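You operate a simulated robot arm through the tools that you are given. There is no shell and no other tool. Be economical: measure what you need, move in short steps, check, and stop when the job is done.

The job below is to be done with a simulated two-armed robot. You get a single attempt, and the scene is never put back.

TASK
Set heat and air as the run card says and start the run.
Fine: switch on, black valve open; leave the red and blue knobs and the grey slide alone; the run starts last.

Only the result counts: the job must be done as asked and must still hold three seconds after the hand-in. Knocking over, shifting, dropping, spilling or breaking anything else fails it.

THE ROBOT
Two 7-joint arms with fingered hands on one trunk, on a base that drives. Base frame: it is fixed to the floor where the robot stands at the start and does not move with it; the origin is under the middle of the robot, x ahead of it, y to its left, z up. Units: cm, degrees, N and s.
The left shoulder is at the start at [8, 24.1, 150.2], the right one opposite. With the tool pointing down near the work surface each hand reaches from about 26 to 96 cm from the robot's upright axis, wherever it stands, measured 20 degrees to its own side. Places, roughly: black valve on the furnace [90, 80, 90]; blue knob on the furnace [90, -10, 90]; furnace switch [70, 0, 90]; grey slide on the furnace lid [110, -10, 140]; red knob on the furnace [80, -10, 90]. Payload 4.9 kg a hand.
Tool frame (each hand has its own): the origin (TCP) lies between the finger pads and is the grasp point; the fingertips stand 3.2 cm ahead of it; z points along the fingers, y is the line along which they close. The gripper opens to 20 cm. The gripper's body begins 8.9 cm behind the TCP. The gripper is a hand of 4 fingers: y runs from the thumb to the fingers, the wrist lies at [0, 0, -26.7] in the tool frame, and closing takes about 1.5 s.
Orientation is that of the tool frame in the base frame, as [roll, pitch, yaw] about the fixed x, y, z axes, in that order (R = Rz(yaw) Ry(pitch) Rx(roll)). With the fingers straight down and closing along the base's y, the tool's x points along the base's -x, its y along +y and its z along -z.

THE INTERFACE
- The arms move only by the tool drive_tool. It takes "left_moves", "right_moves" or both (then of equal length, played together; a hand with none holds still); each is a list of rows, each a list of 6 numbers: the shift along the base's x, y, z in cm, then the turn, a rotation vector about the base's x, y, z in degrees. In form: [[tx, ty, tz, rx, ry, rz], ...]. A call has 1 to 8 rows; each row is the pose to reach, as a shift and turn from the pose commanded when the call began. "left_fingers" and "right_fingers" are, for a hand that has rows, the gripper command, from -1 (fully open) to 1 (shut), values between in proportion, set as the call begins (left out, the last holds). A row lasts 0.2 s, in which the tool goes at most 5 cm and 8.6 degrees; a call with a longer step from one row to the next is refused whole, and so is a gripper value outside its range. A pose out of reach is approached as far as the arm can. The call stops where the force on the tool passes 40 N (or 10 N more than at its start, if that is more) or the arm is blocked; 0.2 s more then pass. The fingers move at their own pace (about 7.2 cm/s each) and stop on an object; they squeeze with about 27 N. The grip force told is the motor's: it shows also when the fingers shut on nothing. Time passes only in rows, and 0.2 s behind the last, so rows that repeat a pose let the fingers close. It gives the time, the measured TCP pose, the force on the tool (base axes), the opening and the grip force at its end, in the units of the frame above (readings bear some noise), with the torque about the TCP (base axes, N m) and any sound that the robot's microphone picked up, and new pictures: "pictures" is both (left out), scene, wrist or none (wrist: the cameras of the hands that moved).
- Cameras (640 x 400 px; columns grow to the right, rows downward): "scene" is now at [8.7, 5.24, 167.8]; the picture's right is [0.58, -0.82, 0.00], its down [-0.62, -0.44, -0.66] and it looks along [0.54, 0.38, -0.75] (base axes); focal length 263 px, centre (320, 200). "left" rides on the left gripper at [-6.9, -6.9, -11.6] in its tool frame; the picture's right is [0.71, -0.71, 0.00], its down [0.54, 0.54, -0.64] and it looks along [0.46, 0.45, 0.77] (tool axes); focal length 226 px, centre (320, 200). "right" rides on the right gripper at [6.9, -6.9, -11.6] in its tool frame; the picture's right is [0.71, 0.71, 0.00], its down [-0.54, 0.54, -0.64] and it looks along [-0.45, 0.45, 0.77] (tool axes); focal length 226 px, centre (320, 200). There is no depth. A picture from a camera that has moved, and an enlarged one, comes with that camera's place and axes in the base frame and with its lens. The place of the scene camera against the robot may be out by one fixed shift of up to 2.5 cm in any direction.
- lift_body(by): slides the trunk up (or, below 0, down) by that many cm; the arms and the scene camera ride with it, the base frame stays. It gives what a move gives, with no picture.
- base_move(legs): drives the robot by 1 to 6 legs, each [ahead, left, turn to the left] in cm, cm and degrees, along the robot's own axes; the way and the turn of a leg run together, so that a leg with both is an arc; at most 150 cm and 180 degrees a leg. The arms and the cameras ride along, it lands a little off, and it stops where it bumps. It gives what a move gives, and a new picture of the scene camera.
- finger_targets(finger1, finger2, finger3, thumb_bend, hand): sets how far each is bent, from 0 (flat) to 100 (curled in); at 30 the hand is open as for a grip, at 70 the pads meet at the TCP. One left out holds its place. A second passes; each finger stops where it meets its share of the squeeze, and holds until it gets a number again. A gripper value or a shape takes the hand back. It gives what a move gives, with no picture; readings hold the bend of each and the force on the fingers (four entries, about 0 where the hand has none), thumb and palm.
- grasp_type(shape, hand): the hand has 4 fingers and takes this shape, open, in about a second: jaw (thumb against the fingers, like two jaws); tri (thumb and two fingers); tip (a fingertip pinch); poke (one finger out to press); point (the index stretched); flat (the hand flat); cup (the hand cupped); fist (a fist). The gripper value then closes the fingers along that shape, each until it touches; the sizes above hold for jaw. It gives what a move gives, with no picture.
- pan_tilt(pan, tilt): turns the head with the scene camera to pan (to the left, within 86 degrees either way) and tilt (down, from -29 to 69), counted from straight ahead of the robot. It gives what a move gives, and a new picture of the scene camera.
- enlarge(camera, box): a new picture of the part [left, top, right, bottom] of that camera's present view, enlarged. The clock stands still meanwhile.
- hand_in(): hands the job in; it is judged then, once.

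Go step by step. Nothing tells you exact positions but the pictures and the camera data: compare them with the known pose of the tool, close in by small moves and look again before you grip or let go. The budget is 120 turns and 260 pictures, counting those below and the enlarged ones. Unless the task says otherwise, let go and move clear before handing in, and close with one line.

The tools are called by a JSON object that holds its "op" and its "data". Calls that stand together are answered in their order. drive_tool: Moves the arms, as the interface text tells. Its arguments: {"type":"object","properties":{"left_moves":{"type":"array","items":{"type":"array","items":{"type":"number"}}},"left_fingers":{"type":"number"},"right_moves":{"type":"array","items":{"type":"array","items":{"type":"number"}}},"right_fingers":{"type":"number"},"pictures":{"type":"string","enum":["both","scene","wrist","none"]}},"required":[]} The other tools are called the same way: lift_body (by) slides the trunk up or down; grasp_type (shape, hand) gives the hand a shape; finger_targets (finger1, finger2, finger3, thumb_bend, hand) moves the fingers one by one; base_move (legs) drives the base; pan_tilt (pan, tilt) turns the head that bears the scene camera; enlarge (camera, box) takes an enlarged picture of a part of a camera's view; hand_in () hands the job in.

At the start:

```text
clock: 0.0
left_ee_pos: [35.45, 46.8, 111.86]
left_orientation: [180.0, 0.0, -180.0]
left_contact_force: [0.4, 0.4, -0.7]
left_moment: [0.0, 0.04, -0.01]
left_grip_width: 20.0
left_finger_force: 0.1
left_shape: jaw
left_bend: [30.0, 30.0, 30.0, 30.0]
left_finger forces: [0.0, 0.0, 0.0, 0.1, 0.0, 0.0]
right_ee_pos: [58.7, -1.88, 112.23]
right_orientation: [-179.9, 0.0, -180.0]
right_contact_force: [0.5, 0.4, -0.2]
right_moment: [-0.03, 0.01, 0.04]
right_grip_width: 20.0
right_finger_force: 0.0
right_shape: jaw
right_bend: [30.0, 30.0, 30.0, 30.0]
right_finger forces: [0.1, 0.0, 0.0, 0.1, 0.0, 0.0]
trunk travel left (down, up): [-41.0, 43.0]
robot x, y, heading: [0.18, -0.02, -0.2]
head pan, tilt: [35.3, 48.9]
```

scene: 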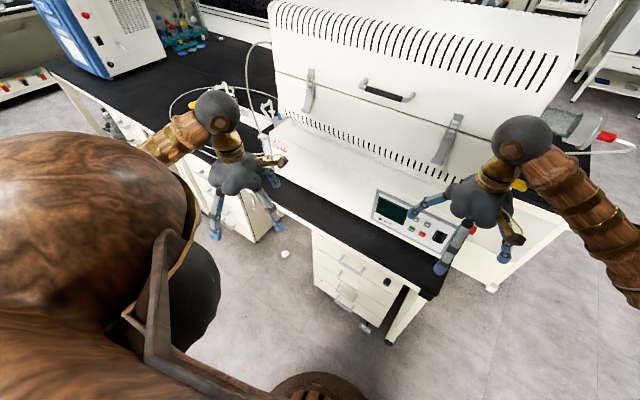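
right: 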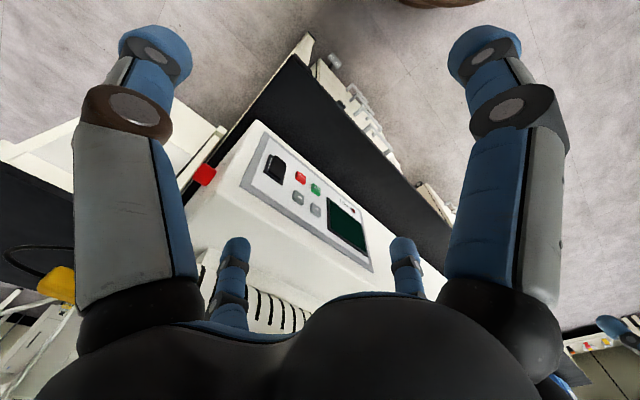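
left: 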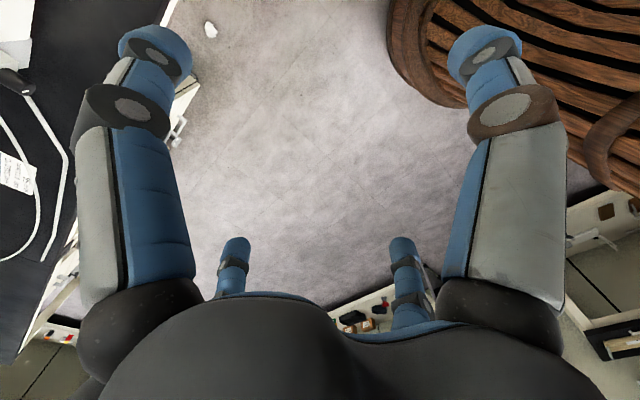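

I see a tube furnace on a bench with a control panel under the right hand, and papers near the left side. First I'll enlarge the panel and the paper that may be the run card.

{"op": "enlarge", "data": {"camera": "scene", "box": [150, 80, 310, 180]}}

{"op": "enlarge", "data": {"camera": "right", "box": [180, 110, 400, 280]}}

{"op": "enlarge", "data": {"camera": "left", "box": [0, 50, 160, 290]}}

{"op": "enlarge", "data": {"camera": "scene", "box": [350, 100, 640, 280]}}

```text
4.00 times, centred on (230, 130) of scene
camera zoom: at [8.7, 5.24, 167.8], right [0.58, -0.82, 0.0], down [-0.62, -0.44, -0.66], along [0.54, 0.38, -0.75], focal length 1053 px, centre (680, 480)
```

zoom: 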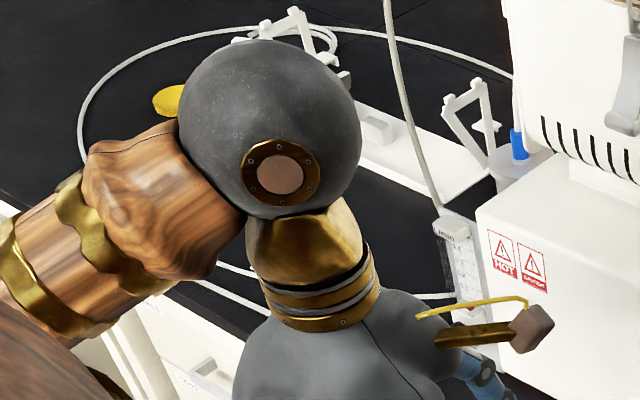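

```text
2.35 times, centred on (290, 195) of right
camera zoom: at [51.71, -8.81, 123.77], right [-0.71, 0.71, 0.0], down [0.54, 0.54, 0.64], along [0.45, 0.45, -0.77], focal length 532 px, centre (391, 212)
```

zoom: 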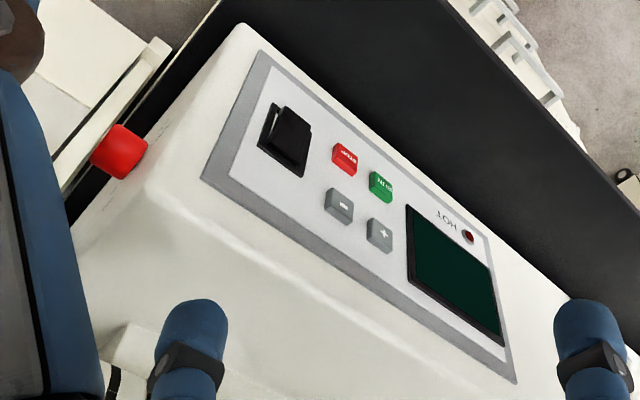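

```text
1.67 times, centred on (80, 170) of left
camera zoom: at [42.23, 39.99, 123.41], right [-0.71, -0.71, 0.0], down [-0.54, 0.54, 0.64], along [-0.46, 0.45, -0.77], focal length 377 px, centre (720, 250)
```

zoom: 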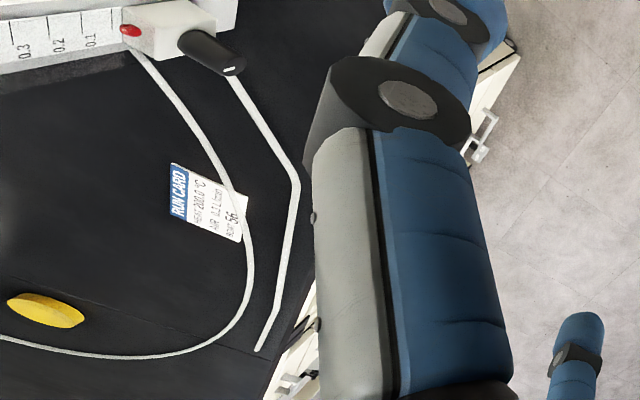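

```text
2.21 times, centred on (495, 190) of scene
camera zoom: at [8.7, 5.24, 167.8], right [0.58, -0.82, 0.0], down [-0.62, -0.44, -0.66], along [0.54, 0.38, -0.75], focal length 581 px, centre (-66, 222)
```

zoom: 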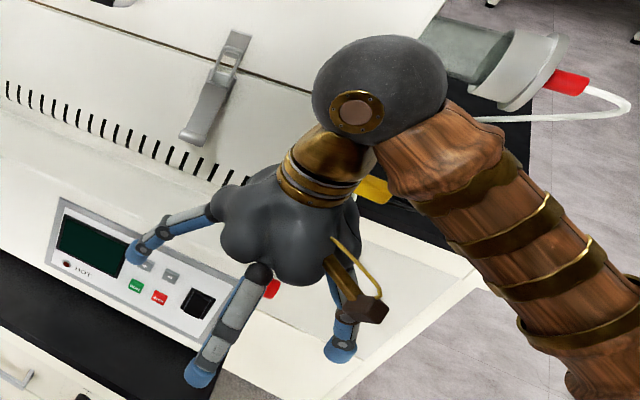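

The run card lies on the bench under the left hand's side. I'll zoom further to read it and the flowmeter.

{"op": "enlarge", "data": {"camera": "left", "box": [36, 145, 68, 200]}}

{"op": "enlarge", "data": {"camera": "left", "box": [0, 50, 80, 120]}}

```text
7.27 times, centred on (52, 172) of left
camera zoom: at [42.23, 39.99, 123.41], right [-0.71, -0.71, 0.0], down [-0.54, 0.54, 0.64], along [-0.46, 0.45, -0.77], focal length 1644 px, centre (2269, 400)
```

zoom: 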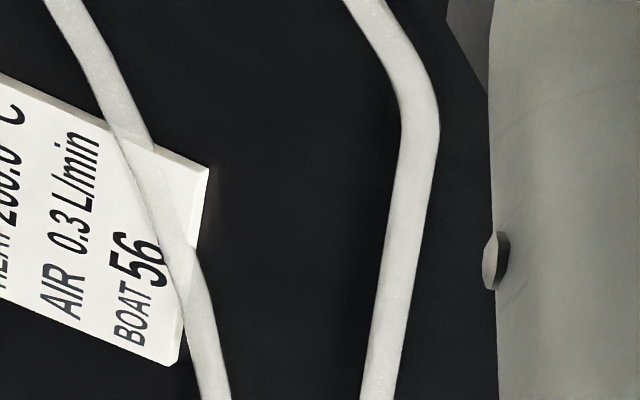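

```text
5.71 times, centred on (40, 85) of left
camera zoom: at [42.23, 39.99, 123.41], right [-0.71, -0.71, 0.0], down [-0.54, 0.54, 0.64], along [-0.46, 0.45, -0.77], focal length 1292 px, centre (1920, 857)
```

zoom: 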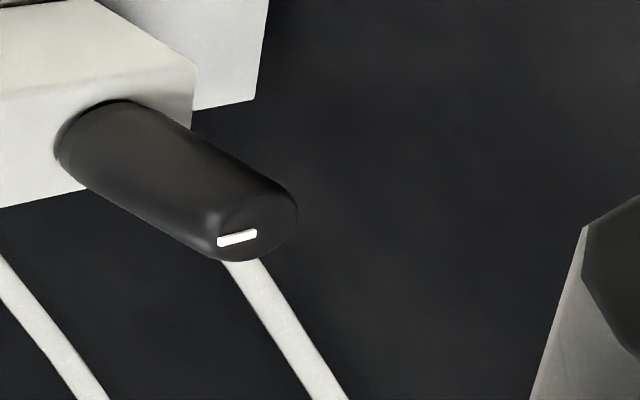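

{"op": "enlarge", "data": {"camera": "left", "box": [16, 145, 48, 200]}}

{"op": "enlarge", "data": {"camera": "left", "box": [0, 20, 60, 80]}}

{"op": "pan_tilt", "data": {"pan": 60, "tilt": 40}}

```text
7.27 times, centred on (32, 172) of left
camera zoom: at [42.23, 39.99, 123.41], right [-0.71, -0.71, 0.0], down [-0.54, 0.54, 0.64], along [-0.46, 0.45, -0.77], focal length 1644 px, centre (2414, 400)
```

zoom: 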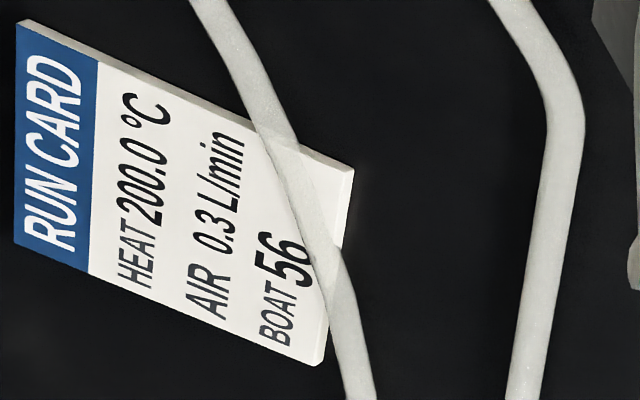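

```text
6.67 times, centred on (30, 50) of left
camera zoom: at [42.23, 39.99, 123.41], right [-0.71, -0.71, 0.0], down [-0.54, 0.54, 0.64], along [-0.46, 0.45, -0.77], focal length 1507 px, centre (2253, 1200)
```

zoom: 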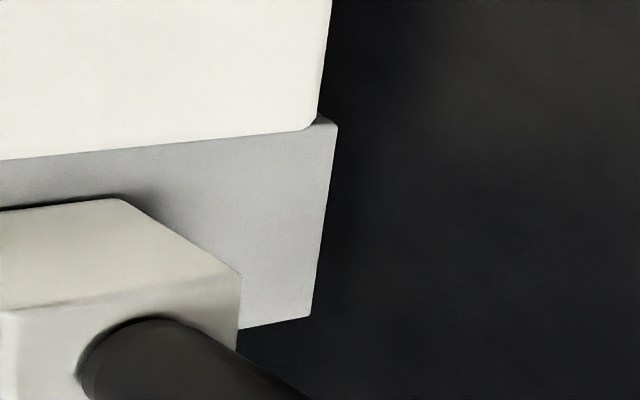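

```text
clock: 0.9
left_ee_pos: [35.27, 46.83, 111.93]
left_orientation: [-180.0, 0.0, -179.9]
left_contact_force: [0.0, -0.2, -0.2]
left_moment: [0.03, 0.0, -0.01]
left_grip_width: 20.0
left_finger_force: 0.0
left_shape: jaw
left_bend: [30.0, 30.0, 30.0, 30.0]
left_finger forces: [0.0, 0.0, 0.1, 0.1, 0.1, 0.0]
right_ee_pos: [58.6, -1.79, 112.27]
right_orientation: [-180.0, 0.0, -179.9]
right_contact_force: [-0.1, -0.3, 0.3]
right_moment: [0.02, 0.04, -0.02]
right_grip_width: 20.0
right_finger_force: 0.1
right_shape: jaw
right_bend: [30.0, 30.0, 30.0, 30.0]
right_finger forces: [0.0, 0.0, 0.0, 0.0, 0.0, 0.0]
trunk travel left (down, up): [-41.0, 43.0]
robot x, y, heading: [-0.29, -0.03, -0.3]
head pan, tilt: [60.0, 40.0]
camera scene: at [6.59, 8.09, 169.07], right [0.87, -0.5, 0.0], down [-0.32, -0.56, -0.77], along [0.38, 0.66, -0.64], focal length 263 px, centre (320, 200)
```

scene: 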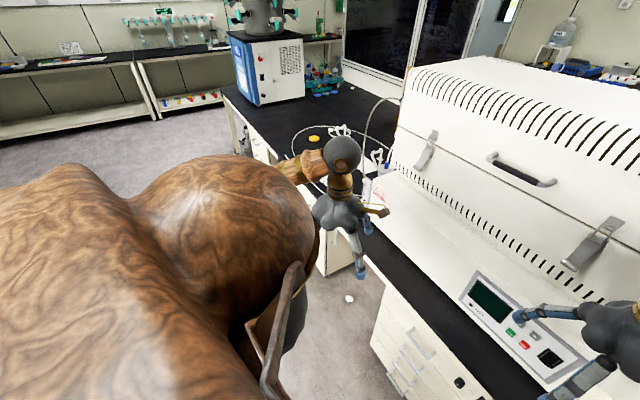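

The card reads HEAT 200.0 °C, AIR 0.3 L/min. Next I'll give the right hand a poking shape and take a second view of the panel to triangulate it.

{"op": "grasp_type", "data": {"shape": "poke", "hand": "right"}}

{"op": "drive_tool", "data": {"right_moves": [[-3, 0, 2, 0, 0, 0], [-6, 0, 4, 0, 0, 0], [-9, 0, 6, 0, 0, 0], [-9, 0, 6, 0, 0, 0]], "pictures": "wrist"}}

{"op": "pan_tilt", "data": {"pan": 0, "tilt": 45}}

```text
clock: 1.8
left_ee_pos: [35.41, 46.73, 111.89]
left_orientation: [180.0, 0.0, 179.9]
left_contact_force: [0.2, -0.4, 0.2]
left_moment: [-0.04, 0.0, 0.01]
left_grip_width: 19.98
left_finger_force: 0.1
left_shape: jaw
left_bend: [30.0, 30.0, 30.0, 30.0]
left_finger forces: [0.0, 0.0, 0.1, 0.0, 0.1, 0.0]
right_ee_pos: [58.65, -1.75, 112.11]
right_orientation: [179.9, 0.1, 179.9]
right_contact_force: [-0.7, 0.4, 0.4]
right_moment: [0.02, 0.0, 0.0]
right_grip_width: 0.0
right_finger_force: 0.0
right_shape: poke
right_bend: [100.0, 100.0, 100.0, 81.0]
right_finger forces: [0.0, 0.0, 0.0, 0.0, 0.0, 0.1]
trunk travel left (down, up): [-41.0, 43.0]
robot x, y, heading: [-0.12, 0.49, 0.2]
head pan, tilt: [60.0, 40.0]
```

```text
clock: 2.8
left_ee_pos: [35.45, 46.85, 111.79]
left_orientation: [-179.9, 0.0, 180.0]
left_contact_force: [0.4, 0.0, -0.1]
left_moment: [-0.03, -0.01, -0.03]
left_grip_width: 20.0
left_finger_force: 0.2
left_shape: jaw
left_bend: [30.0, 30.0, 30.0, 30.0]
left_finger forces: [0.1, 0.1, 0.0, 0.1, 0.0, 0.1]
right_ee_pos: [49.48, -1.78, 118.07]
right_orientation: [179.8, 0.1, 180.0]
right_contact_force: [-0.4, 0.3, -0.6]
right_moment: [-0.02, 0.02, 0.02]
right_grip_width: 0.04
right_finger_force: 0.1
right_shape: poke
right_bend: [100.0, 100.0, 100.0, 81.0]
right_finger forces: [0.0, 0.0, 0.0, 0.1, 0.0, 0.0]
trunk travel left (down, up): [-41.0, 43.0]
robot x, y, heading: [0.05, -0.2, -0.2]
head pan, tilt: [60.0, 40.0]
camera right: at [42.61, -8.75, 129.7], right [-0.71, 0.71, 0.0], down [0.54, 0.54, 0.64], along [0.45, 0.45, -0.77], focal length 226 px, centre (320, 200)
```

right: 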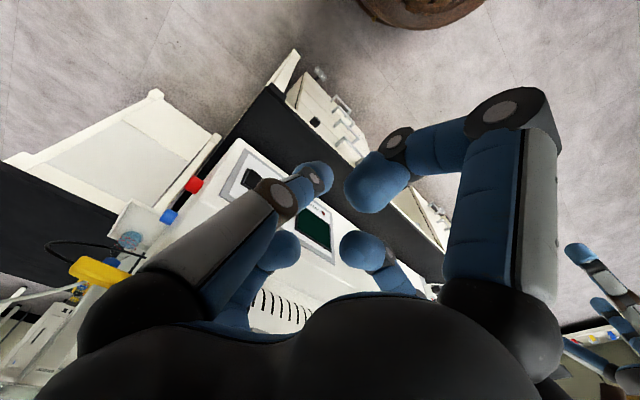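

```text
clock: 4.1
left_ee_pos: [35.34, 46.87, 111.82]
left_orientation: [180.0, 0.0, -179.9]
left_contact_force: [0.0, -0.2, 0.2]
left_moment: [0.0, 0.04, -0.02]
left_grip_width: 20.01
left_finger_force: 0.1
left_shape: jaw
left_bend: [30.0, 30.0, 30.0, 30.0]
left_finger forces: [0.1, 0.0, 0.1, 0.0, 0.1, 0.0]
right_ee_pos: [49.6, -1.75, 118.08]
right_orientation: [-180.0, 0.0, 180.0]
right_contact_force: [-0.2, -0.7, -0.1]
right_moment: [-0.01, -0.01, -0.04]
right_grip_width: 0.0
right_finger_force: 0.0
right_shape: poke
right_bend: [100.0, 100.0, 100.0, 81.0]
right_finger forces: [0.1, 0.0, 0.0, 0.0, 0.0, 0.1]
trunk travel left (down, up): [-41.0, 43.0]
robot x, y, heading: [0.03, -0.22, 0.0]
head pan, tilt: [0.0, 45.0]
camera scene: at [10.47, 0.74, 168.35], right [0.0, -1.0, 0.0], down [-0.71, 0.0, -0.71], along [0.71, 0.0, -0.71], focal length 263 px, centre (320, 200)
```

scene: 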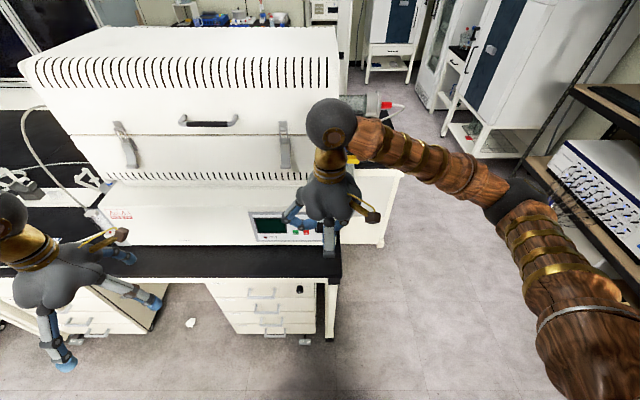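

The right hand now is in poke shape; I need to see which finger is the poker, so I enlarge both views.

{"op": "enlarge", "data": {"camera": "scene", "box": [240, 150, 400, 270]}}

{"op": "enlarge", "data": {"camera": "right", "box": [150, 80, 470, 280]}}

{"op": "enlarge", "data": {"camera": "scene", "box": [240, 205, 340, 255]}}

```text
3.33 times, centred on (320, 210) of scene
camera zoom: at [10.47, 0.74, 168.35], right [0.0, -1.0, 0.0], down [-0.71, 0.0, -0.71], along [0.71, 0.0, -0.71], focal length 878 px, centre (320, 167)
```

zoom: 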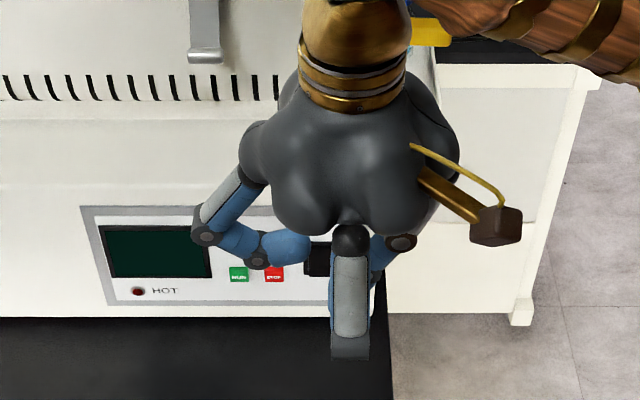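

```text
2.00 times, centred on (310, 180) of right
camera zoom: at [42.62, -8.74, 129.68], right [-0.71, 0.71, 0.0], down [0.54, 0.54, 0.64], along [0.45, 0.45, -0.77], focal length 452 px, centre (340, 240)
```

zoom: 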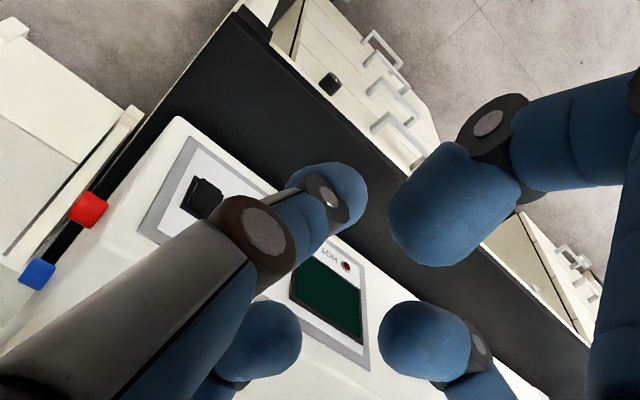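

```text
6.40 times, centred on (290, 230) of scene
camera zoom: at [10.47, 0.74, 168.35], right [0.0, -1.0, 0.0], down [-0.71, 0.0, -0.71], along [0.71, 0.0, -0.71], focal length 1685 px, centre (512, 8)
```

zoom: 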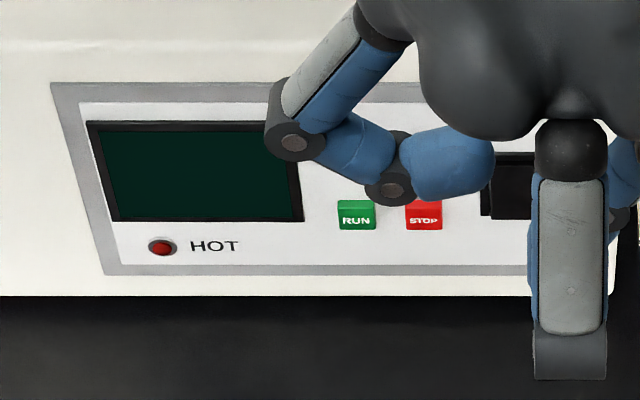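

Buttons are RUN (green), STOP (red), −, +. The poke shape is not clearly a single finger, so I try "point" and look.

{"op": "grasp_type", "data": {"shape": "point", "hand": "right"}}

{"op": "enlarge", "data": {"camera": "scene", "box": [240, 150, 400, 270]}}

{"op": "enlarge", "data": {"camera": "right", "box": [0, 0, 640, 400]}}

```text
clock: 5.0
left_ee_pos: [35.41, 46.78, 111.81]
left_orientation: [-180.0, 0.0, -179.9]
left_contact_force: [0.2, 0.6, -0.1]
left_moment: [0.01, 0.02, -0.01]
left_grip_width: 19.98
left_finger_force: 0.0
left_shape: jaw
left_bend: [30.0, 30.0, 30.0, 30.0]
left_finger forces: [0.0, 0.0, 0.0, 0.0, 0.1, 0.0]
right_ee_pos: [49.6, -1.77, 118.16]
right_orientation: [-180.0, 0.0, 180.0]
right_contact_force: [-0.8, -0.5, 0.2]
right_moment: [0.04, -0.01, 0.03]
right_grip_width: 19.55
right_finger_force: 0.0
right_shape: point
right_bend: [70.0, 100.0, 100.0, 69.0]
right_finger forces: [0.1, 0.0, 0.0, 0.0, 0.0, 0.1]
trunk travel left (down, up): [-41.0, 43.0]
robot x, y, heading: [-0.31, 0.32, -0.2]
head pan, tilt: [0.0, 45.0]
```

```text
3.33 times, centred on (320, 210) of scene
camera zoom: at [10.46, 0.74, 168.35], right [0.0, -1.0, 0.0], down [-0.71, 0.0, -0.71], along [0.71, 0.0, -0.71], focal length 878 px, centre (320, 167)
```

zoom: 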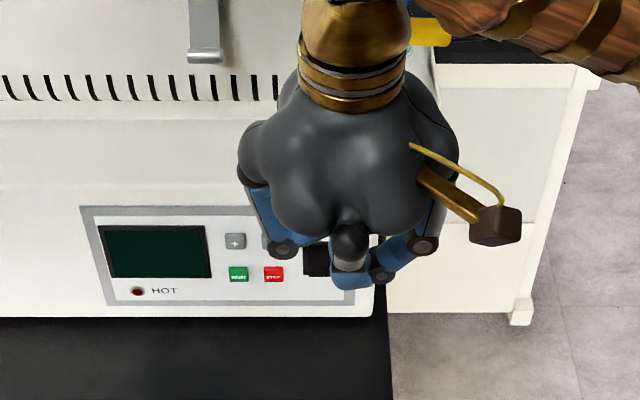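

```text
1.00 times, centred on (320, 200) of right (not enlarged: the box is as wide or as high as the picture)
camera zoom: at [42.62, -8.74, 129.69], right [-0.71, 0.71, 0.0], down [0.54, 0.54, 0.64], along [0.45, 0.45, -0.77], focal length 226 px, centre (320, 200)
```

zoom: 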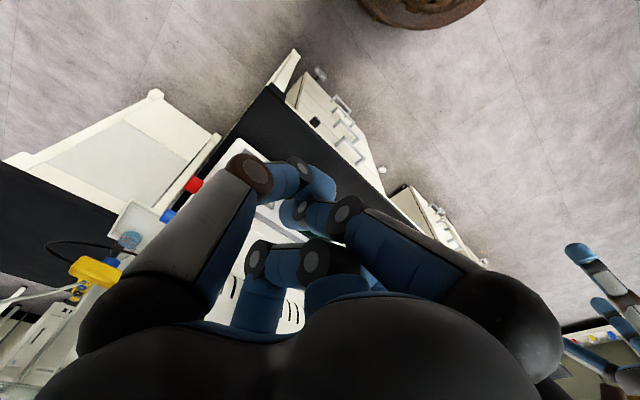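

The fingers may still be settling; I let a little time pass and look again.

{"op": "drive_tool", "data": {"right_moves": [[0, 0, 0, 0, 0, 0], [0, 0, 0, 0, 0, 0], [0, 0, 0, 0, 0, 0], [0, 0, 0, 0, 0, 0], [0, 0, 0, 0, 0, 0]], "pictures": "wrist"}}

{"op": "enlarge", "data": {"camera": "scene", "box": [240, 150, 400, 270]}}

```text
clock: 6.2
left_ee_pos: [35.46, 46.91, 111.86]
left_orientation: [179.9, 0.0, -179.9]
left_contact_force: [-0.1, 0.2, -0.5]
left_moment: [-0.04, 0.02, 0.01]
left_grip_width: 20.0
left_finger_force: 0.0
left_shape: jaw
left_bend: [30.0, 30.0, 30.0, 30.0]
left_finger forces: [0.0, 0.1, 0.0, 0.0, 0.0, 0.0]
right_ee_pos: [49.42, -1.68, 118.02]
right_orientation: [-180.0, -0.1, 180.0]
right_contact_force: [-0.3, -0.4, 0.1]
right_moment: [0.02, 0.01, -0.01]
right_grip_width: 19.56
right_finger_force: 0.0
right_shape: point
right_bend: [70.0, 100.0, 100.0, 69.0]
right_finger forces: [0.0, 0.0, 0.0, 0.0, 0.0, 0.0]
trunk travel left (down, up): [-41.0, 43.0]
robot x, y, heading: [-0.1, 0.21, -0.0]
head pan, tilt: [0.0, 45.0]
camera right: at [42.61, -8.74, 129.69], right [-0.71, 0.71, 0.0], down [0.54, 0.54, 0.64], along [0.45, 0.45, -0.77], focal length 226 px, centre (320, 200)
```

right: 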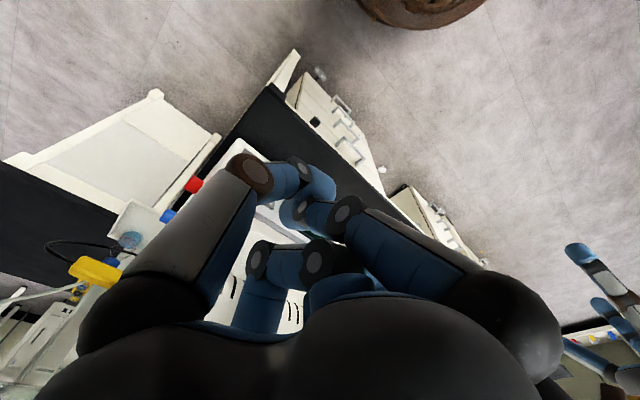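

```text
3.33 times, centred on (320, 210) of scene
camera zoom: at [10.46, 0.74, 168.35], right [0.0, -1.0, 0.0], down [-0.71, 0.0, -0.71], along [0.71, 0.0, -0.71], focal length 878 px, centre (320, 167)
```

zoom: 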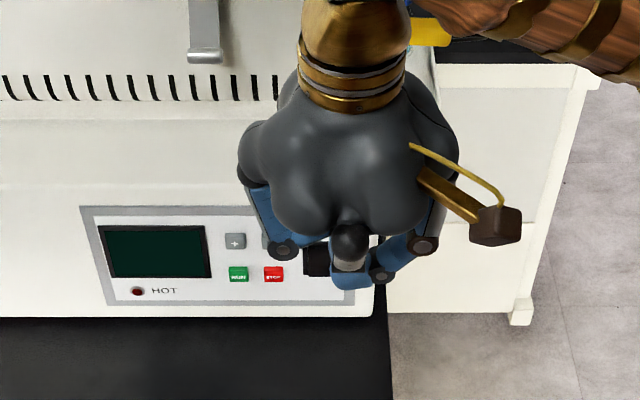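

Neither preset is a clean single finger. I'll make my own: one finger half-open, the others curled, and see which it is.

{"op": "finger_targets", "data": {"hand": "right", "finger1": 100, "finger2": 100, "finger3": 100, "thumb_bend": 40}}

{"op": "enlarge", "data": {"camera": "right", "box": [0, 0, 640, 400]}}

{"op": "enlarge", "data": {"camera": "scene", "box": [240, 150, 400, 270]}}

```text
clock: 7.2
left_ee_pos: [35.33, 46.74, 111.84]
left_orientation: [180.0, -0.1, -180.0]
left_contact_force: [0.4, 0.0, -0.4]
left_moment: [0.05, 0.0, 0.01]
left_grip_width: 19.97
left_finger_force: 0.1
left_shape: jaw
left_bend: [30.0, 30.0, 30.0, 30.0]
left_finger forces: [0.0, 0.1, 0.0, 0.1, 0.0, 0.1]
right_ee_pos: [49.57, -1.76, 118.12]
right_orientation: [180.0, 0.0, 180.0]
right_contact_force: [-1.0, -0.3, 0.4]
right_moment: [0.02, 0.0, 0.01]
right_grip_width: 8.91
right_finger_force: 0.1
right_shape: fingers
right_bend: [91.0, 100.0, 100.0, 40.0]
right_finger forces: [0.0, 0.1, 0.0, 0.1, 0.0, 0.1]
trunk travel left (down, up): [-41.0, 43.0]
robot x, y, heading: [-0.06, 0.03, -0.2]
head pan, tilt: [0.0, 45.0]
```

```text
1.00 times, centred on (320, 200) of right (not enlarged: the box is as wide or as high as the picture)
camera zoom: at [42.62, -8.74, 129.69], right [-0.71, 0.71, 0.0], down [0.54, 0.54, 0.64], along [0.45, 0.45, -0.77], focal length 226 px, centre (320, 200)
```

zoom: 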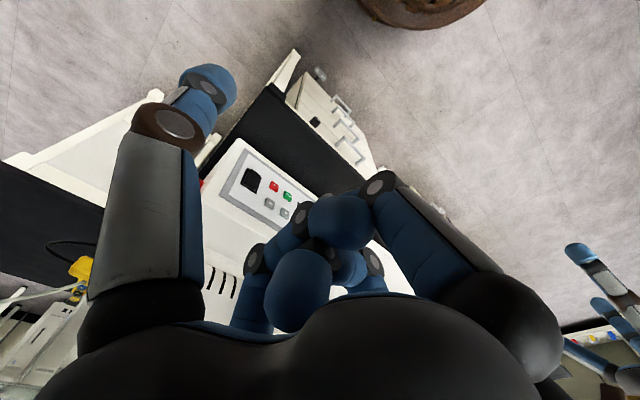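

```text
3.33 times, centred on (320, 210) of scene
camera zoom: at [10.46, 0.74, 168.35], right [0.0, -1.0, 0.0], down [-0.71, 0.0, -0.71], along [0.71, 0.0, -0.71], focal length 878 px, centre (320, 167)
```

zoom: 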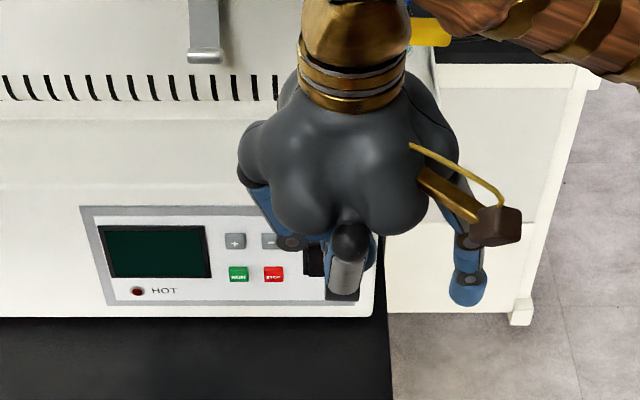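

The thumb now is a clean poker on the hand's outer (−y) side, and all buttons are visible in the wrist view. I enlarge it for triangulation with the first view.

{"op": "enlarge", "data": {"camera": "right", "box": [180, 120, 340, 220]}}

{"op": "enlarge", "data": {"camera": "right", "box": [160, 50, 260, 130]}}

```text
4.00 times, centred on (260, 170) of right
camera zoom: at [42.62, -8.74, 129.69], right [-0.71, 0.71, 0.0], down [0.54, 0.54, 0.64], along [0.45, 0.45, -0.77], focal length 904 px, centre (560, 320)
```

zoom: 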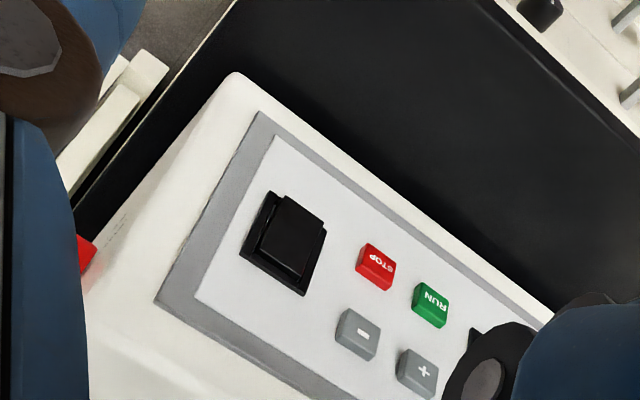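

```text
5.00 times, centred on (210, 90) of right
camera zoom: at [42.62, -8.74, 129.69], right [-0.71, 0.71, 0.0], down [0.54, 0.54, 0.64], along [0.45, 0.45, -0.77], focal length 1130 px, centre (870, 750)
```

zoom: 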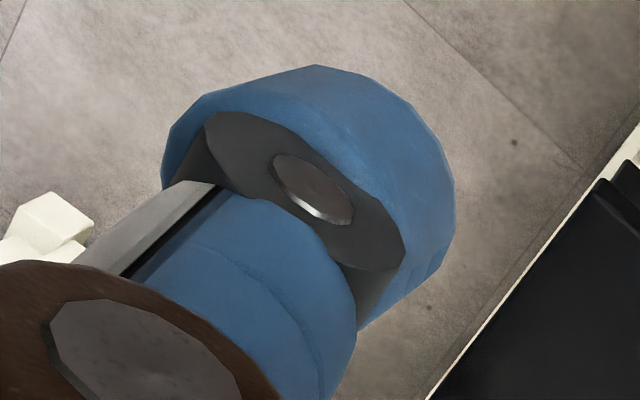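

Triangulation gives: switch ≈(72.3, 0.6, 89.7), STOP ≈(70.0, 4.6, 90.3), RUN ≈(70.3, 8.8, 89.7), − ≈(71, 5.3, 94.6), + ≈(70.4, 8.6, 95.5), so the panel is steep. I tip the right hand forward 45° for a third view that gives the slope.

{"op": "drive_tool", "data": {"right_moves": [[-1, 0, -1, 0, -7.5, 0], [-2, 0, -2, 0, -15, 0], [-3, 0, -3, 0, -22.5, 0], [-4, 0, -4, 0, -30, 0], [-4, 0, -5, 0, -37.5, 0], [-4, 0, -6, 0, -45, 0], [-4, 0, -6, 0, -45, 0]], "pictures": "both"}}

{"op": "enlarge", "data": {"camera": "right", "box": [160, 100, 480, 300]}}

```text
clock: 8.8
left_ee_pos: [35.43, 46.79, 111.9]
left_orientation: [-180.0, 0.0, -180.0]
left_contact_force: [0.9, -0.2, 0.5]
left_moment: [-0.01, 0.02, 0.0]
left_grip_width: 19.98
left_finger_force: 0.0
left_shape: jaw
left_bend: [30.0, 30.0, 30.0, 30.0]
left_finger forces: [0.1, 0.0, 0.0, 0.1, 0.0, 0.0]
right_ee_pos: [47.14, -0.08, 111.64]
right_orientation: [-180.0, 45.1, -180.0]
right_contact_force: [0.2, 0.0, 0.6]
right_moment: [0.0, 0.03, 0.01]
right_grip_width: 8.96
right_finger_force: 0.1
right_shape: fingers
right_bend: [91.0, 100.0, 100.0, 40.0]
right_finger forces: [0.0, 0.0, 0.1, 0.0, 0.0, 0.0]
right hand out of reach, approached as far as the arm can: row 5, 6, 7
trunk travel left (down, up): [-41.0, 43.0]
robot x, y, heading: [-0.06, 0.33, -0.1]
head pan, tilt: [0.0, 45.0]
camera scene: at [10.42, 0.64, 168.35], right [0.0, -1.0, 0.0], down [-0.71, 0.0, -0.71], along [0.71, 0.0, -0.71], focal length 263 px, centre (320, 200)
camera right: at [34.04, -7.02, 114.88], right [-0.5, 0.71, -0.5], down [-0.07, 0.54, 0.84], along [0.86, 0.45, -0.22], focal length 226 px, centre (320, 200)
```

scene: 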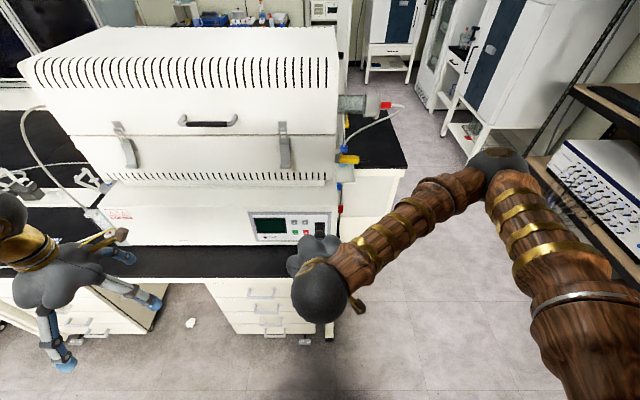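
right: 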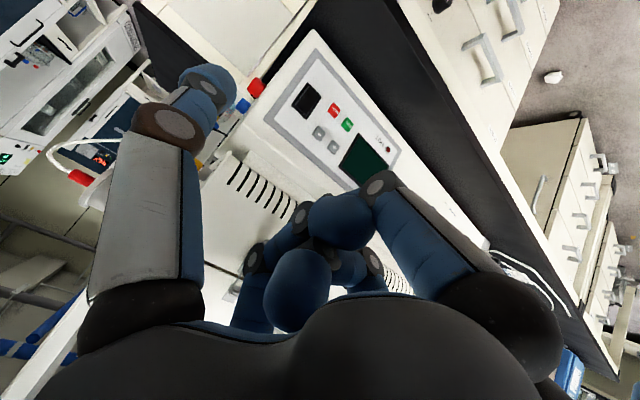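

```text
2.00 times, centred on (320, 200) of right
camera zoom: at [34.04, -7.02, 114.88], right [-0.5, 0.71, -0.5], down [-0.07, 0.54, 0.84], along [0.86, 0.45, -0.22], focal length 452 px, centre (320, 200)
```

zoom: 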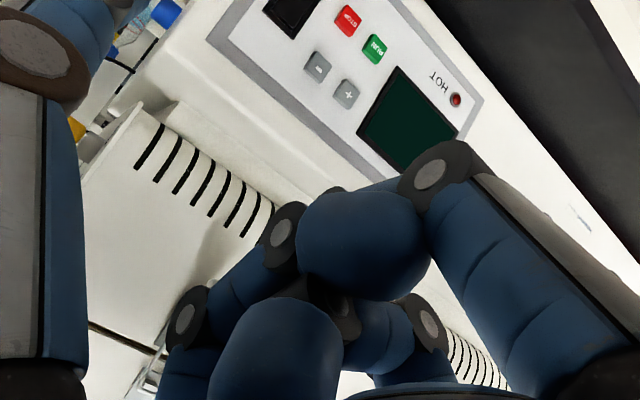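

The three views agree: the panel is nearly vertical at x≈70.2, with switch (y −0.3, z 92.7), − (4.8, 95.6), + (8.5, 95.6), STOP (4.6, 90.1), RUN (8.5, 90.1). I'll turn the right hand to point forward (+x) with the poking thumb underneath, keeping clear of the furnace.

{"op": "drive_tool", "data": {"right_moves": [[1.3, 0.1, 0, 7.08, -2.93, -2.93], [2.6, 0.2, 0, 14.15, -5.87, -5.87], [3.9, 0.4, 0, 21.23, -8.8, -8.8], [5.2, 0.5, 0, 28.3, -11.73, -11.73], [6.5, 0.6, 0, 35.4, -14.67, -14.67], [7.8, 0.7, 0, 42.45, -17.6, -17.6], [9.1, 0.9, 0, 49.5, -20.5, -20.5], [10, 1, 0, 56.6, -23.5, -23.5]], "pictures": "none"}}

{"op": "drive_tool", "data": {"right_moves": [[0, 0, 0, 0, 0, 0]], "pictures": "both"}}

```text
clock: 10.6
left_ee_pos: [35.25, 46.87, 111.96]
left_orientation: [-180.0, -0.1, 180.0]
left_contact_force: [0.1, 0.7, 0.4]
left_moment: [-0.01, -0.03, 0.01]
left_grip_width: 20.01
left_finger_force: 0.1
left_shape: jaw
left_bend: [30.0, 30.0, 30.0, 30.0]
left_finger forces: [0.0, 0.0, 0.1, 0.0, 0.0, 0.0]
right_ee_pos: [57.08, 1.02, 111.56]
right_orientation: [105.7, 26.6, 105.5]
right_contact_force: [-0.2, 0.0, 0.0]
right_moment: [0.02, -0.02, 0.05]
right_grip_width: 8.96
right_finger_force: 0.0
right_shape: fingers
right_bend: [91.0, 100.0, 100.0, 40.0]
right_finger forces: [0.1, 0.0, 0.0, 0.0, 0.0, 0.0]
right hand out of reach, approached as far as the arm can: row 1, 2
trunk travel left (down, up): [-41.0, 43.0]
robot x, y, heading: [-0.29, 0.02, 0.1]
head pan, tilt: [0.0, 45.0]
```

```text
clock: 11.0
left_ee_pos: [35.33, 46.84, 111.91]
left_orientation: [180.0, 0.1, -180.0]
left_contact_force: [-0.5, -0.1, -0.2]
left_moment: [-0.03, -0.01, 0.02]
left_grip_width: 19.99
left_finger_force: 0.1
left_shape: jaw
left_bend: [30.0, 30.0, 30.0, 30.0]
left_finger forces: [0.0, 0.0, 0.0, 0.0, 0.1, 0.1]
right_ee_pos: [56.93, 1.06, 111.62]
right_orientation: [105.6, 26.5, 105.7]
right_contact_force: [0.2, 0.3, -0.7]
right_moment: [0.01, 0.03, 0.02]
right_grip_width: 8.94
right_finger_force: 0.2
right_shape: fingers
right_bend: [91.0, 100.0, 100.0, 40.0]
right_finger forces: [0.0, 0.1, 0.0, 0.1, 0.1, 0.0]
trunk travel left (down, up): [-41.0, 43.0]
robot x, y, heading: [0.04, 0.0, 0.4]
head pan, tilt: [0.0, 45.0]
camera scene: at [10.46, 0.74, 168.35], right [0.0, -1.0, 0.0], down [-0.71, 0.0, -0.71], along [0.71, 0.0, -0.71], focal length 263 px, centre (320, 200)
camera right: at [43.24, 1.86, 105.29], right [-0.07, 0.95, 0.29], down [-0.41, -0.29, 0.86], along [0.91, -0.06, 0.41], focal length 226 px, centre (320, 200)
```

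scene: 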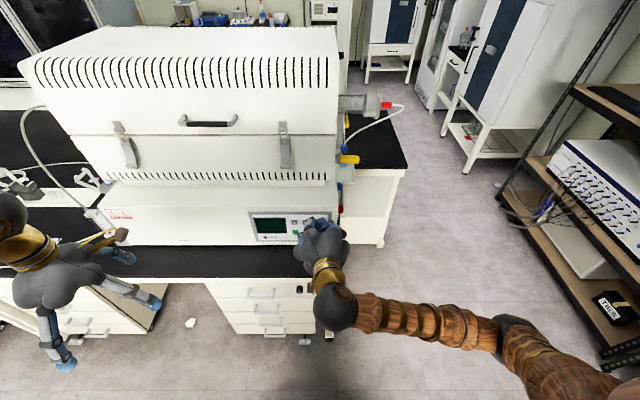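
right: 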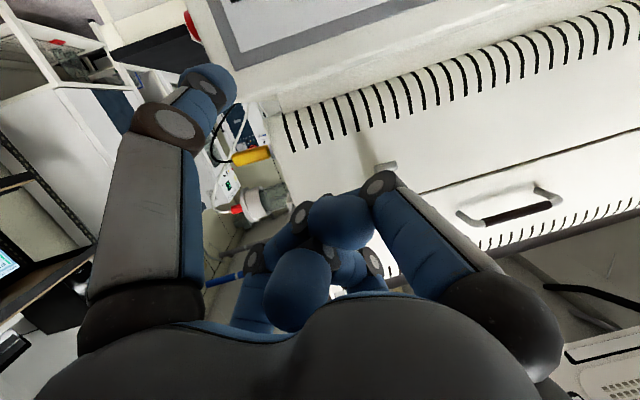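

Rotation is going well. I finish it and then look closely at the switch.

{"op": "drive_tool", "data": {"right_moves": [[1, -0.3, 0, 7.08, -2.93, -2.93], [2, -0.6, 0, 14.15, -5.87, -5.87], [3, -1, 0, 21.23, -8.8, -8.8], [4, -1.3, -1, 28.3, -11.73, -11.73], [4, -1.3, -4, 28.3, -11.73, -11.73], [4, -1.3, -7, 28.3, -11.73, -11.73], [4, -1.3, -7, 28.3, -11.73, -11.73]], "pictures": "both"}}

{"op": "enlarge", "data": {"camera": "right", "box": [100, 0, 340, 150]}}

{"op": "enlarge", "data": {"camera": "scene", "box": [240, 190, 360, 265]}}

```text
clock: 12.6
left_ee_pos: [35.36, 46.72, 111.94]
left_orientation: [180.0, 0.0, -180.0]
left_contact_force: [0.0, 0.3, 1.0]
left_moment: [0.0, 0.0, 0.02]
left_grip_width: 19.97
left_finger_force: 0.2
left_shape: jaw
left_bend: [30.0, 30.0, 30.0, 30.0]
left_finger forces: [0.0, 0.0, 0.0, 0.0, 0.1, 0.0]
right_ee_pos: [61.03, -0.29, 104.54]
right_orientation: [90.1, 0.0, 89.9]
right_contact_force: [0.3, -0.3, -0.4]
right_moment: [-0.01, -0.03, -0.02]
right_grip_width: 8.94
right_finger_force: 0.1
right_shape: fingers
right_bend: [91.0, 100.0, 100.0, 40.0]
right_finger forces: [0.0, 0.0, 0.0, 0.0, 0.0, 0.0]
trunk travel left (down, up): [-41.0, 43.0]
robot x, y, heading: [0.02, -0.19, -0.0]
head pan, tilt: [0.0, 45.0]
camera scene: at [10.43, 0.77, 168.35], right [0.0, -1.0, 0.0], down [-0.71, 0.0, -0.71], along [0.71, 0.0, -0.71], focal length 263 px, centre (320, 200)
camera right: at [49.47, 6.43, 97.69], right [0.0, 0.71, 0.71], down [-0.64, -0.54, 0.54], along [0.77, -0.46, 0.45], focal length 226 px, centre (320, 200)
```

scene: 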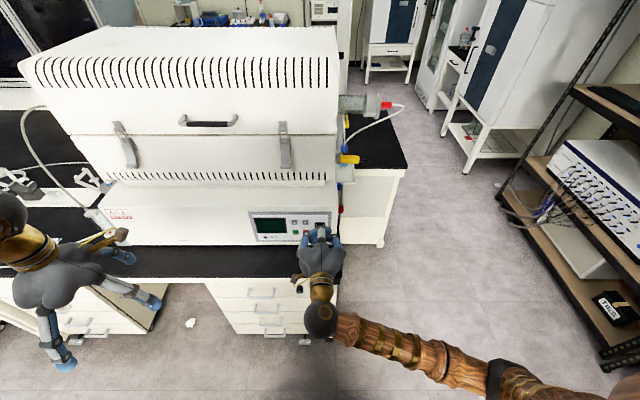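
right: 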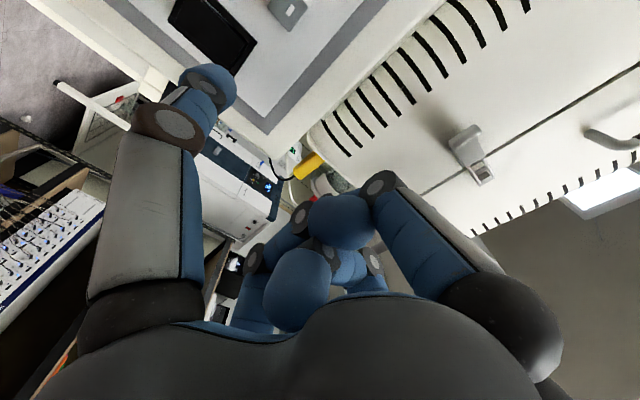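

```text
2.67 times, centred on (220, 75) of right
camera zoom: at [49.47, 6.43, 97.69], right [0.0, 0.71, 0.71], down [-0.64, -0.54, 0.54], along [0.77, -0.46, 0.45], focal length 603 px, centre (587, 533)
```

zoom: 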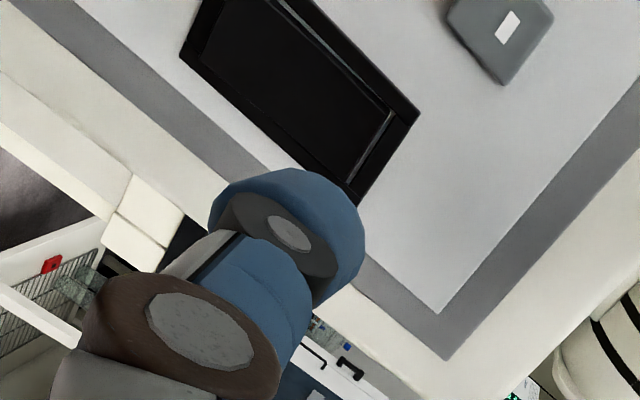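

```text
5.33 times, centred on (300, 228) of scene
camera zoom: at [10.43, 0.77, 168.35], right [0.0, -1.0, 0.0], down [-0.71, 0.0, -0.71], along [0.71, 0.0, -0.71], focal length 1404 px, centre (427, 53)
```

zoom: 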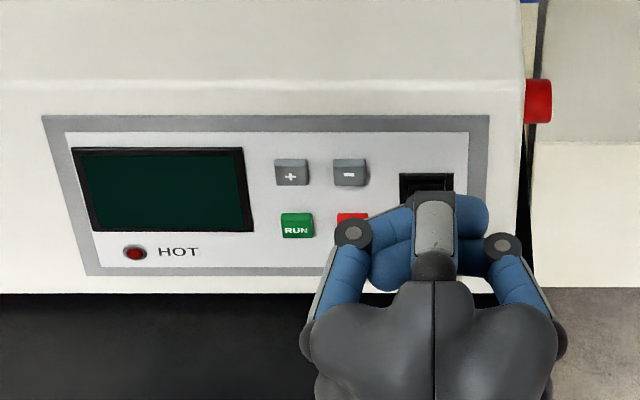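

The thumb is now just above-front of the rocker switch. I enlarge to see which half of the rocker stands out.

{"op": "enlarge", "data": {"camera": "right", "box": [160, 0, 270, 80]}}

```text
5.00 times, centred on (215, 40) of right
camera zoom: at [49.47, 6.43, 97.69], right [0.0, 0.71, 0.71], down [-0.64, -0.54, 0.54], along [0.77, -0.46, 0.45], focal length 1130 px, centre (845, 1000)
```

zoom: 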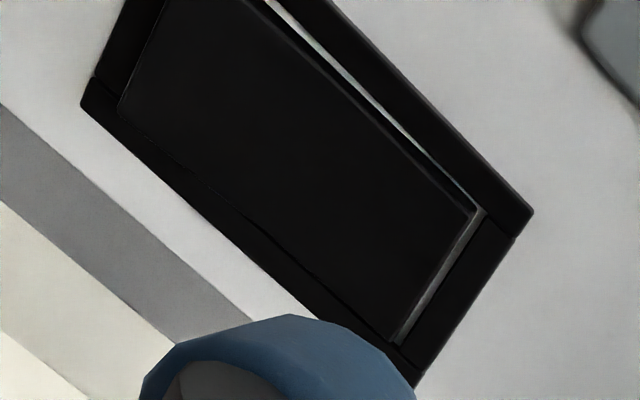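

The rocker's lower half stands out (y≈−0.3, z≈91). I lower the thumb tip to that height and approach to about 1.5 cm off.

{"op": "drive_tool", "data": {"right_moves": [[0, 0, -2.3, 0, 0, 0], [0, 0, -4.5, 0, 0, 0], [2, 0, -4.5, 0, 0, 0], [4, 0, -4.5, 0, 0, 0], [4, 0, -4.5, 0, 0, 0]], "pictures": "wrist"}}

{"op": "enlarge", "data": {"camera": "right", "box": [120, 0, 360, 150]}}

{"op": "enlarge", "data": {"camera": "scene", "box": [240, 190, 360, 265]}}

```text
clock: 13.8
left_ee_pos: [35.46, 46.84, 112.05]
left_orientation: [180.0, 0.0, 180.0]
left_contact_force: [0.6, -0.7, 0.2]
left_moment: [-0.01, -0.02, 0.05]
left_grip_width: 20.02
left_finger_force: 0.0
left_shape: jaw
left_bend: [30.0, 30.0, 30.0, 30.0]
left_finger forces: [0.1, 0.1, 0.0, 0.1, 0.0, 0.0]
right_ee_pos: [65.04, -0.3, 100.03]
right_orientation: [90.1, 0.0, 90.0]
right_contact_force: [0.4, 0.0, -0.6]
right_moment: [-0.05, 0.02, 0.02]
right_grip_width: 8.97
right_finger_force: 0.1
right_shape: fingers
right_bend: [91.0, 100.0, 100.0, 40.0]
right_finger forces: [0.0, 0.1, 0.1, 0.1, 0.1, 0.1]
trunk travel left (down, up): [-41.0, 43.0]
robot x, y, heading: [0.08, -0.06, -0.0]
head pan, tilt: [0.0, 45.0]
camera right: at [53.49, 6.51, 93.0], right [0.0, 0.71, 0.71], down [-0.64, -0.54, 0.54], along [0.77, -0.46, 0.45], focal length 226 px, centre (320, 200)
```

right: 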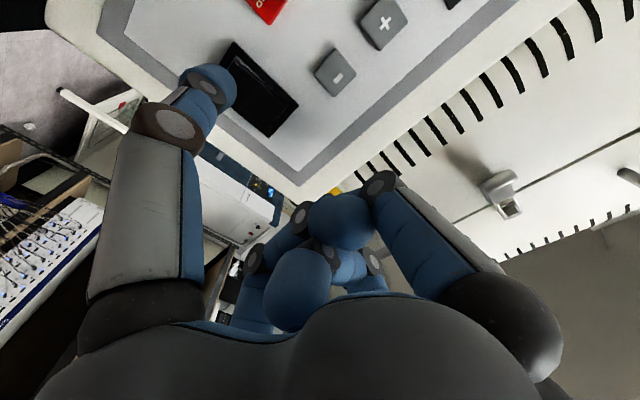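

```text
2.67 times, centred on (240, 75) of right
camera zoom: at [53.49, 6.51, 93.0], right [0.0, 0.71, 0.71], down [-0.64, -0.54, 0.54], along [0.77, -0.46, 0.45], focal length 603 px, centre (533, 533)
```

zoom: 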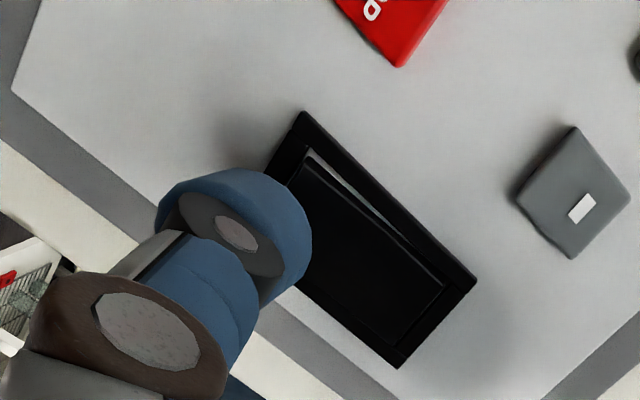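

```text
5.33 times, centred on (300, 228) of scene
camera zoom: at [10.4, 0.73, 168.35], right [0.0, -1.0, 0.0], down [-0.71, 0.0, -0.71], along [0.71, 0.0, -0.71], focal length 1404 px, centre (427, 53)
```

zoom: 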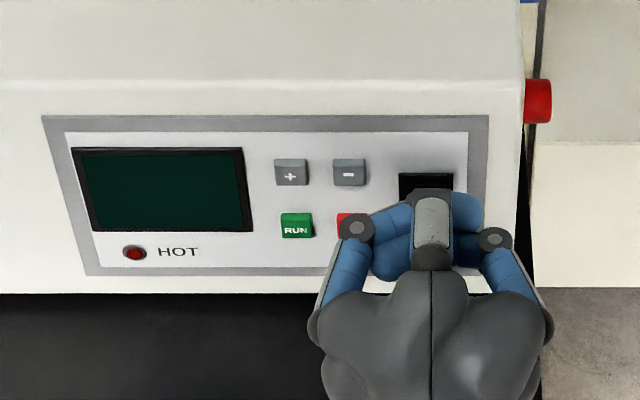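

The thumb is before the rocker's lower half. I push forward in half-centimetre steps.

{"op": "drive_tool", "data": {"right_moves": [[0.5, 0.2, 0.3, 0, 0, 0], [1, 0.2, 0.3, 0, 0, 0], [1.4, 0.2, 0.3, 0, 0, 0], [1.8, 0.2, 0.3, 0, 0, 0]], "pictures": "wrist"}}

{"op": "enlarge", "data": {"camera": "scene", "box": [240, 190, 360, 265]}}

```text
clock: 14.8
left_ee_pos: [35.17, 46.58, 111.92]
left_orientation: [-179.9, 0.0, 179.9]
left_contact_force: [-0.2, -0.4, 0.0]
left_moment: [-0.01, 0.05, 0.0]
left_grip_width: 20.01
left_finger_force: 0.0
left_shape: jaw
left_bend: [30.0, 30.0, 30.0, 30.0]
left_finger forces: [0.1, 0.0, 0.0, 0.0, 0.1, 0.1]
right_ee_pos: [66.34, 0.02, 100.39]
right_orientation: [90.1, 0.0, 90.0]
right_contact_force: [-32.6, -7.4, 5.1]
right_moment: [-0.67, 2.85, -0.28]
right_grip_width: 9.13
right_finger_force: 15.9
right_shape: fingers
right_bend: [91.0, 100.0, 100.0, 39.0]
right_finger forces: [0.0, 0.0, 0.1, 0.0, 31.6, 0.0]
trunk travel left (down, up): [-41.0, 43.0]
robot x, y, heading: [-0.12, -0.06, -0.2]
head pan, tilt: [0.0, 45.0]
stopped in row 4 (right hand): the force on the tool passed its limit at 42 N (the readings are from after the stop); the commanded pose is now the measured one
camera right: at [54.58, 6.89, 93.48], right [0.0, 0.71, 0.71], down [-0.64, -0.54, 0.54], along [0.77, -0.45, 0.45], focal length 226 px, centre (320, 200)
```

right: 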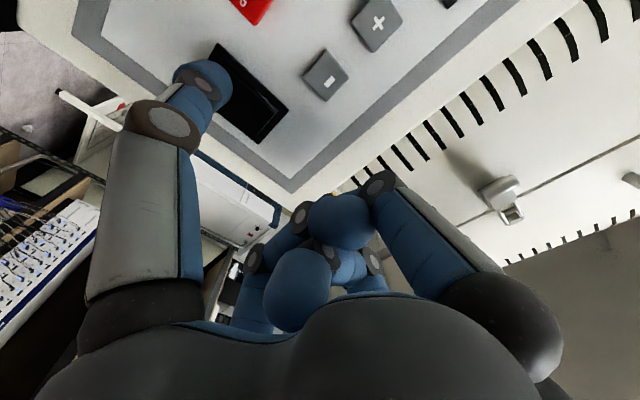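

```text
5.33 times, centred on (300, 228) of scene
camera zoom: at [10.05, 0.63, 168.37], right [0.0, -1.0, 0.0], down [-0.71, 0.0, -0.71], along [0.71, 0.0, -0.71], focal length 1404 px, centre (427, 53)
```

zoom: 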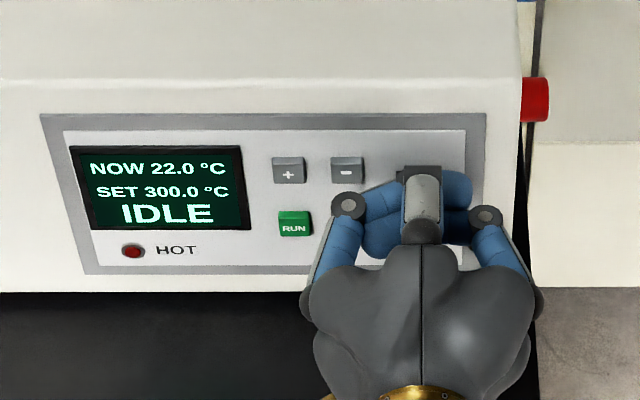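

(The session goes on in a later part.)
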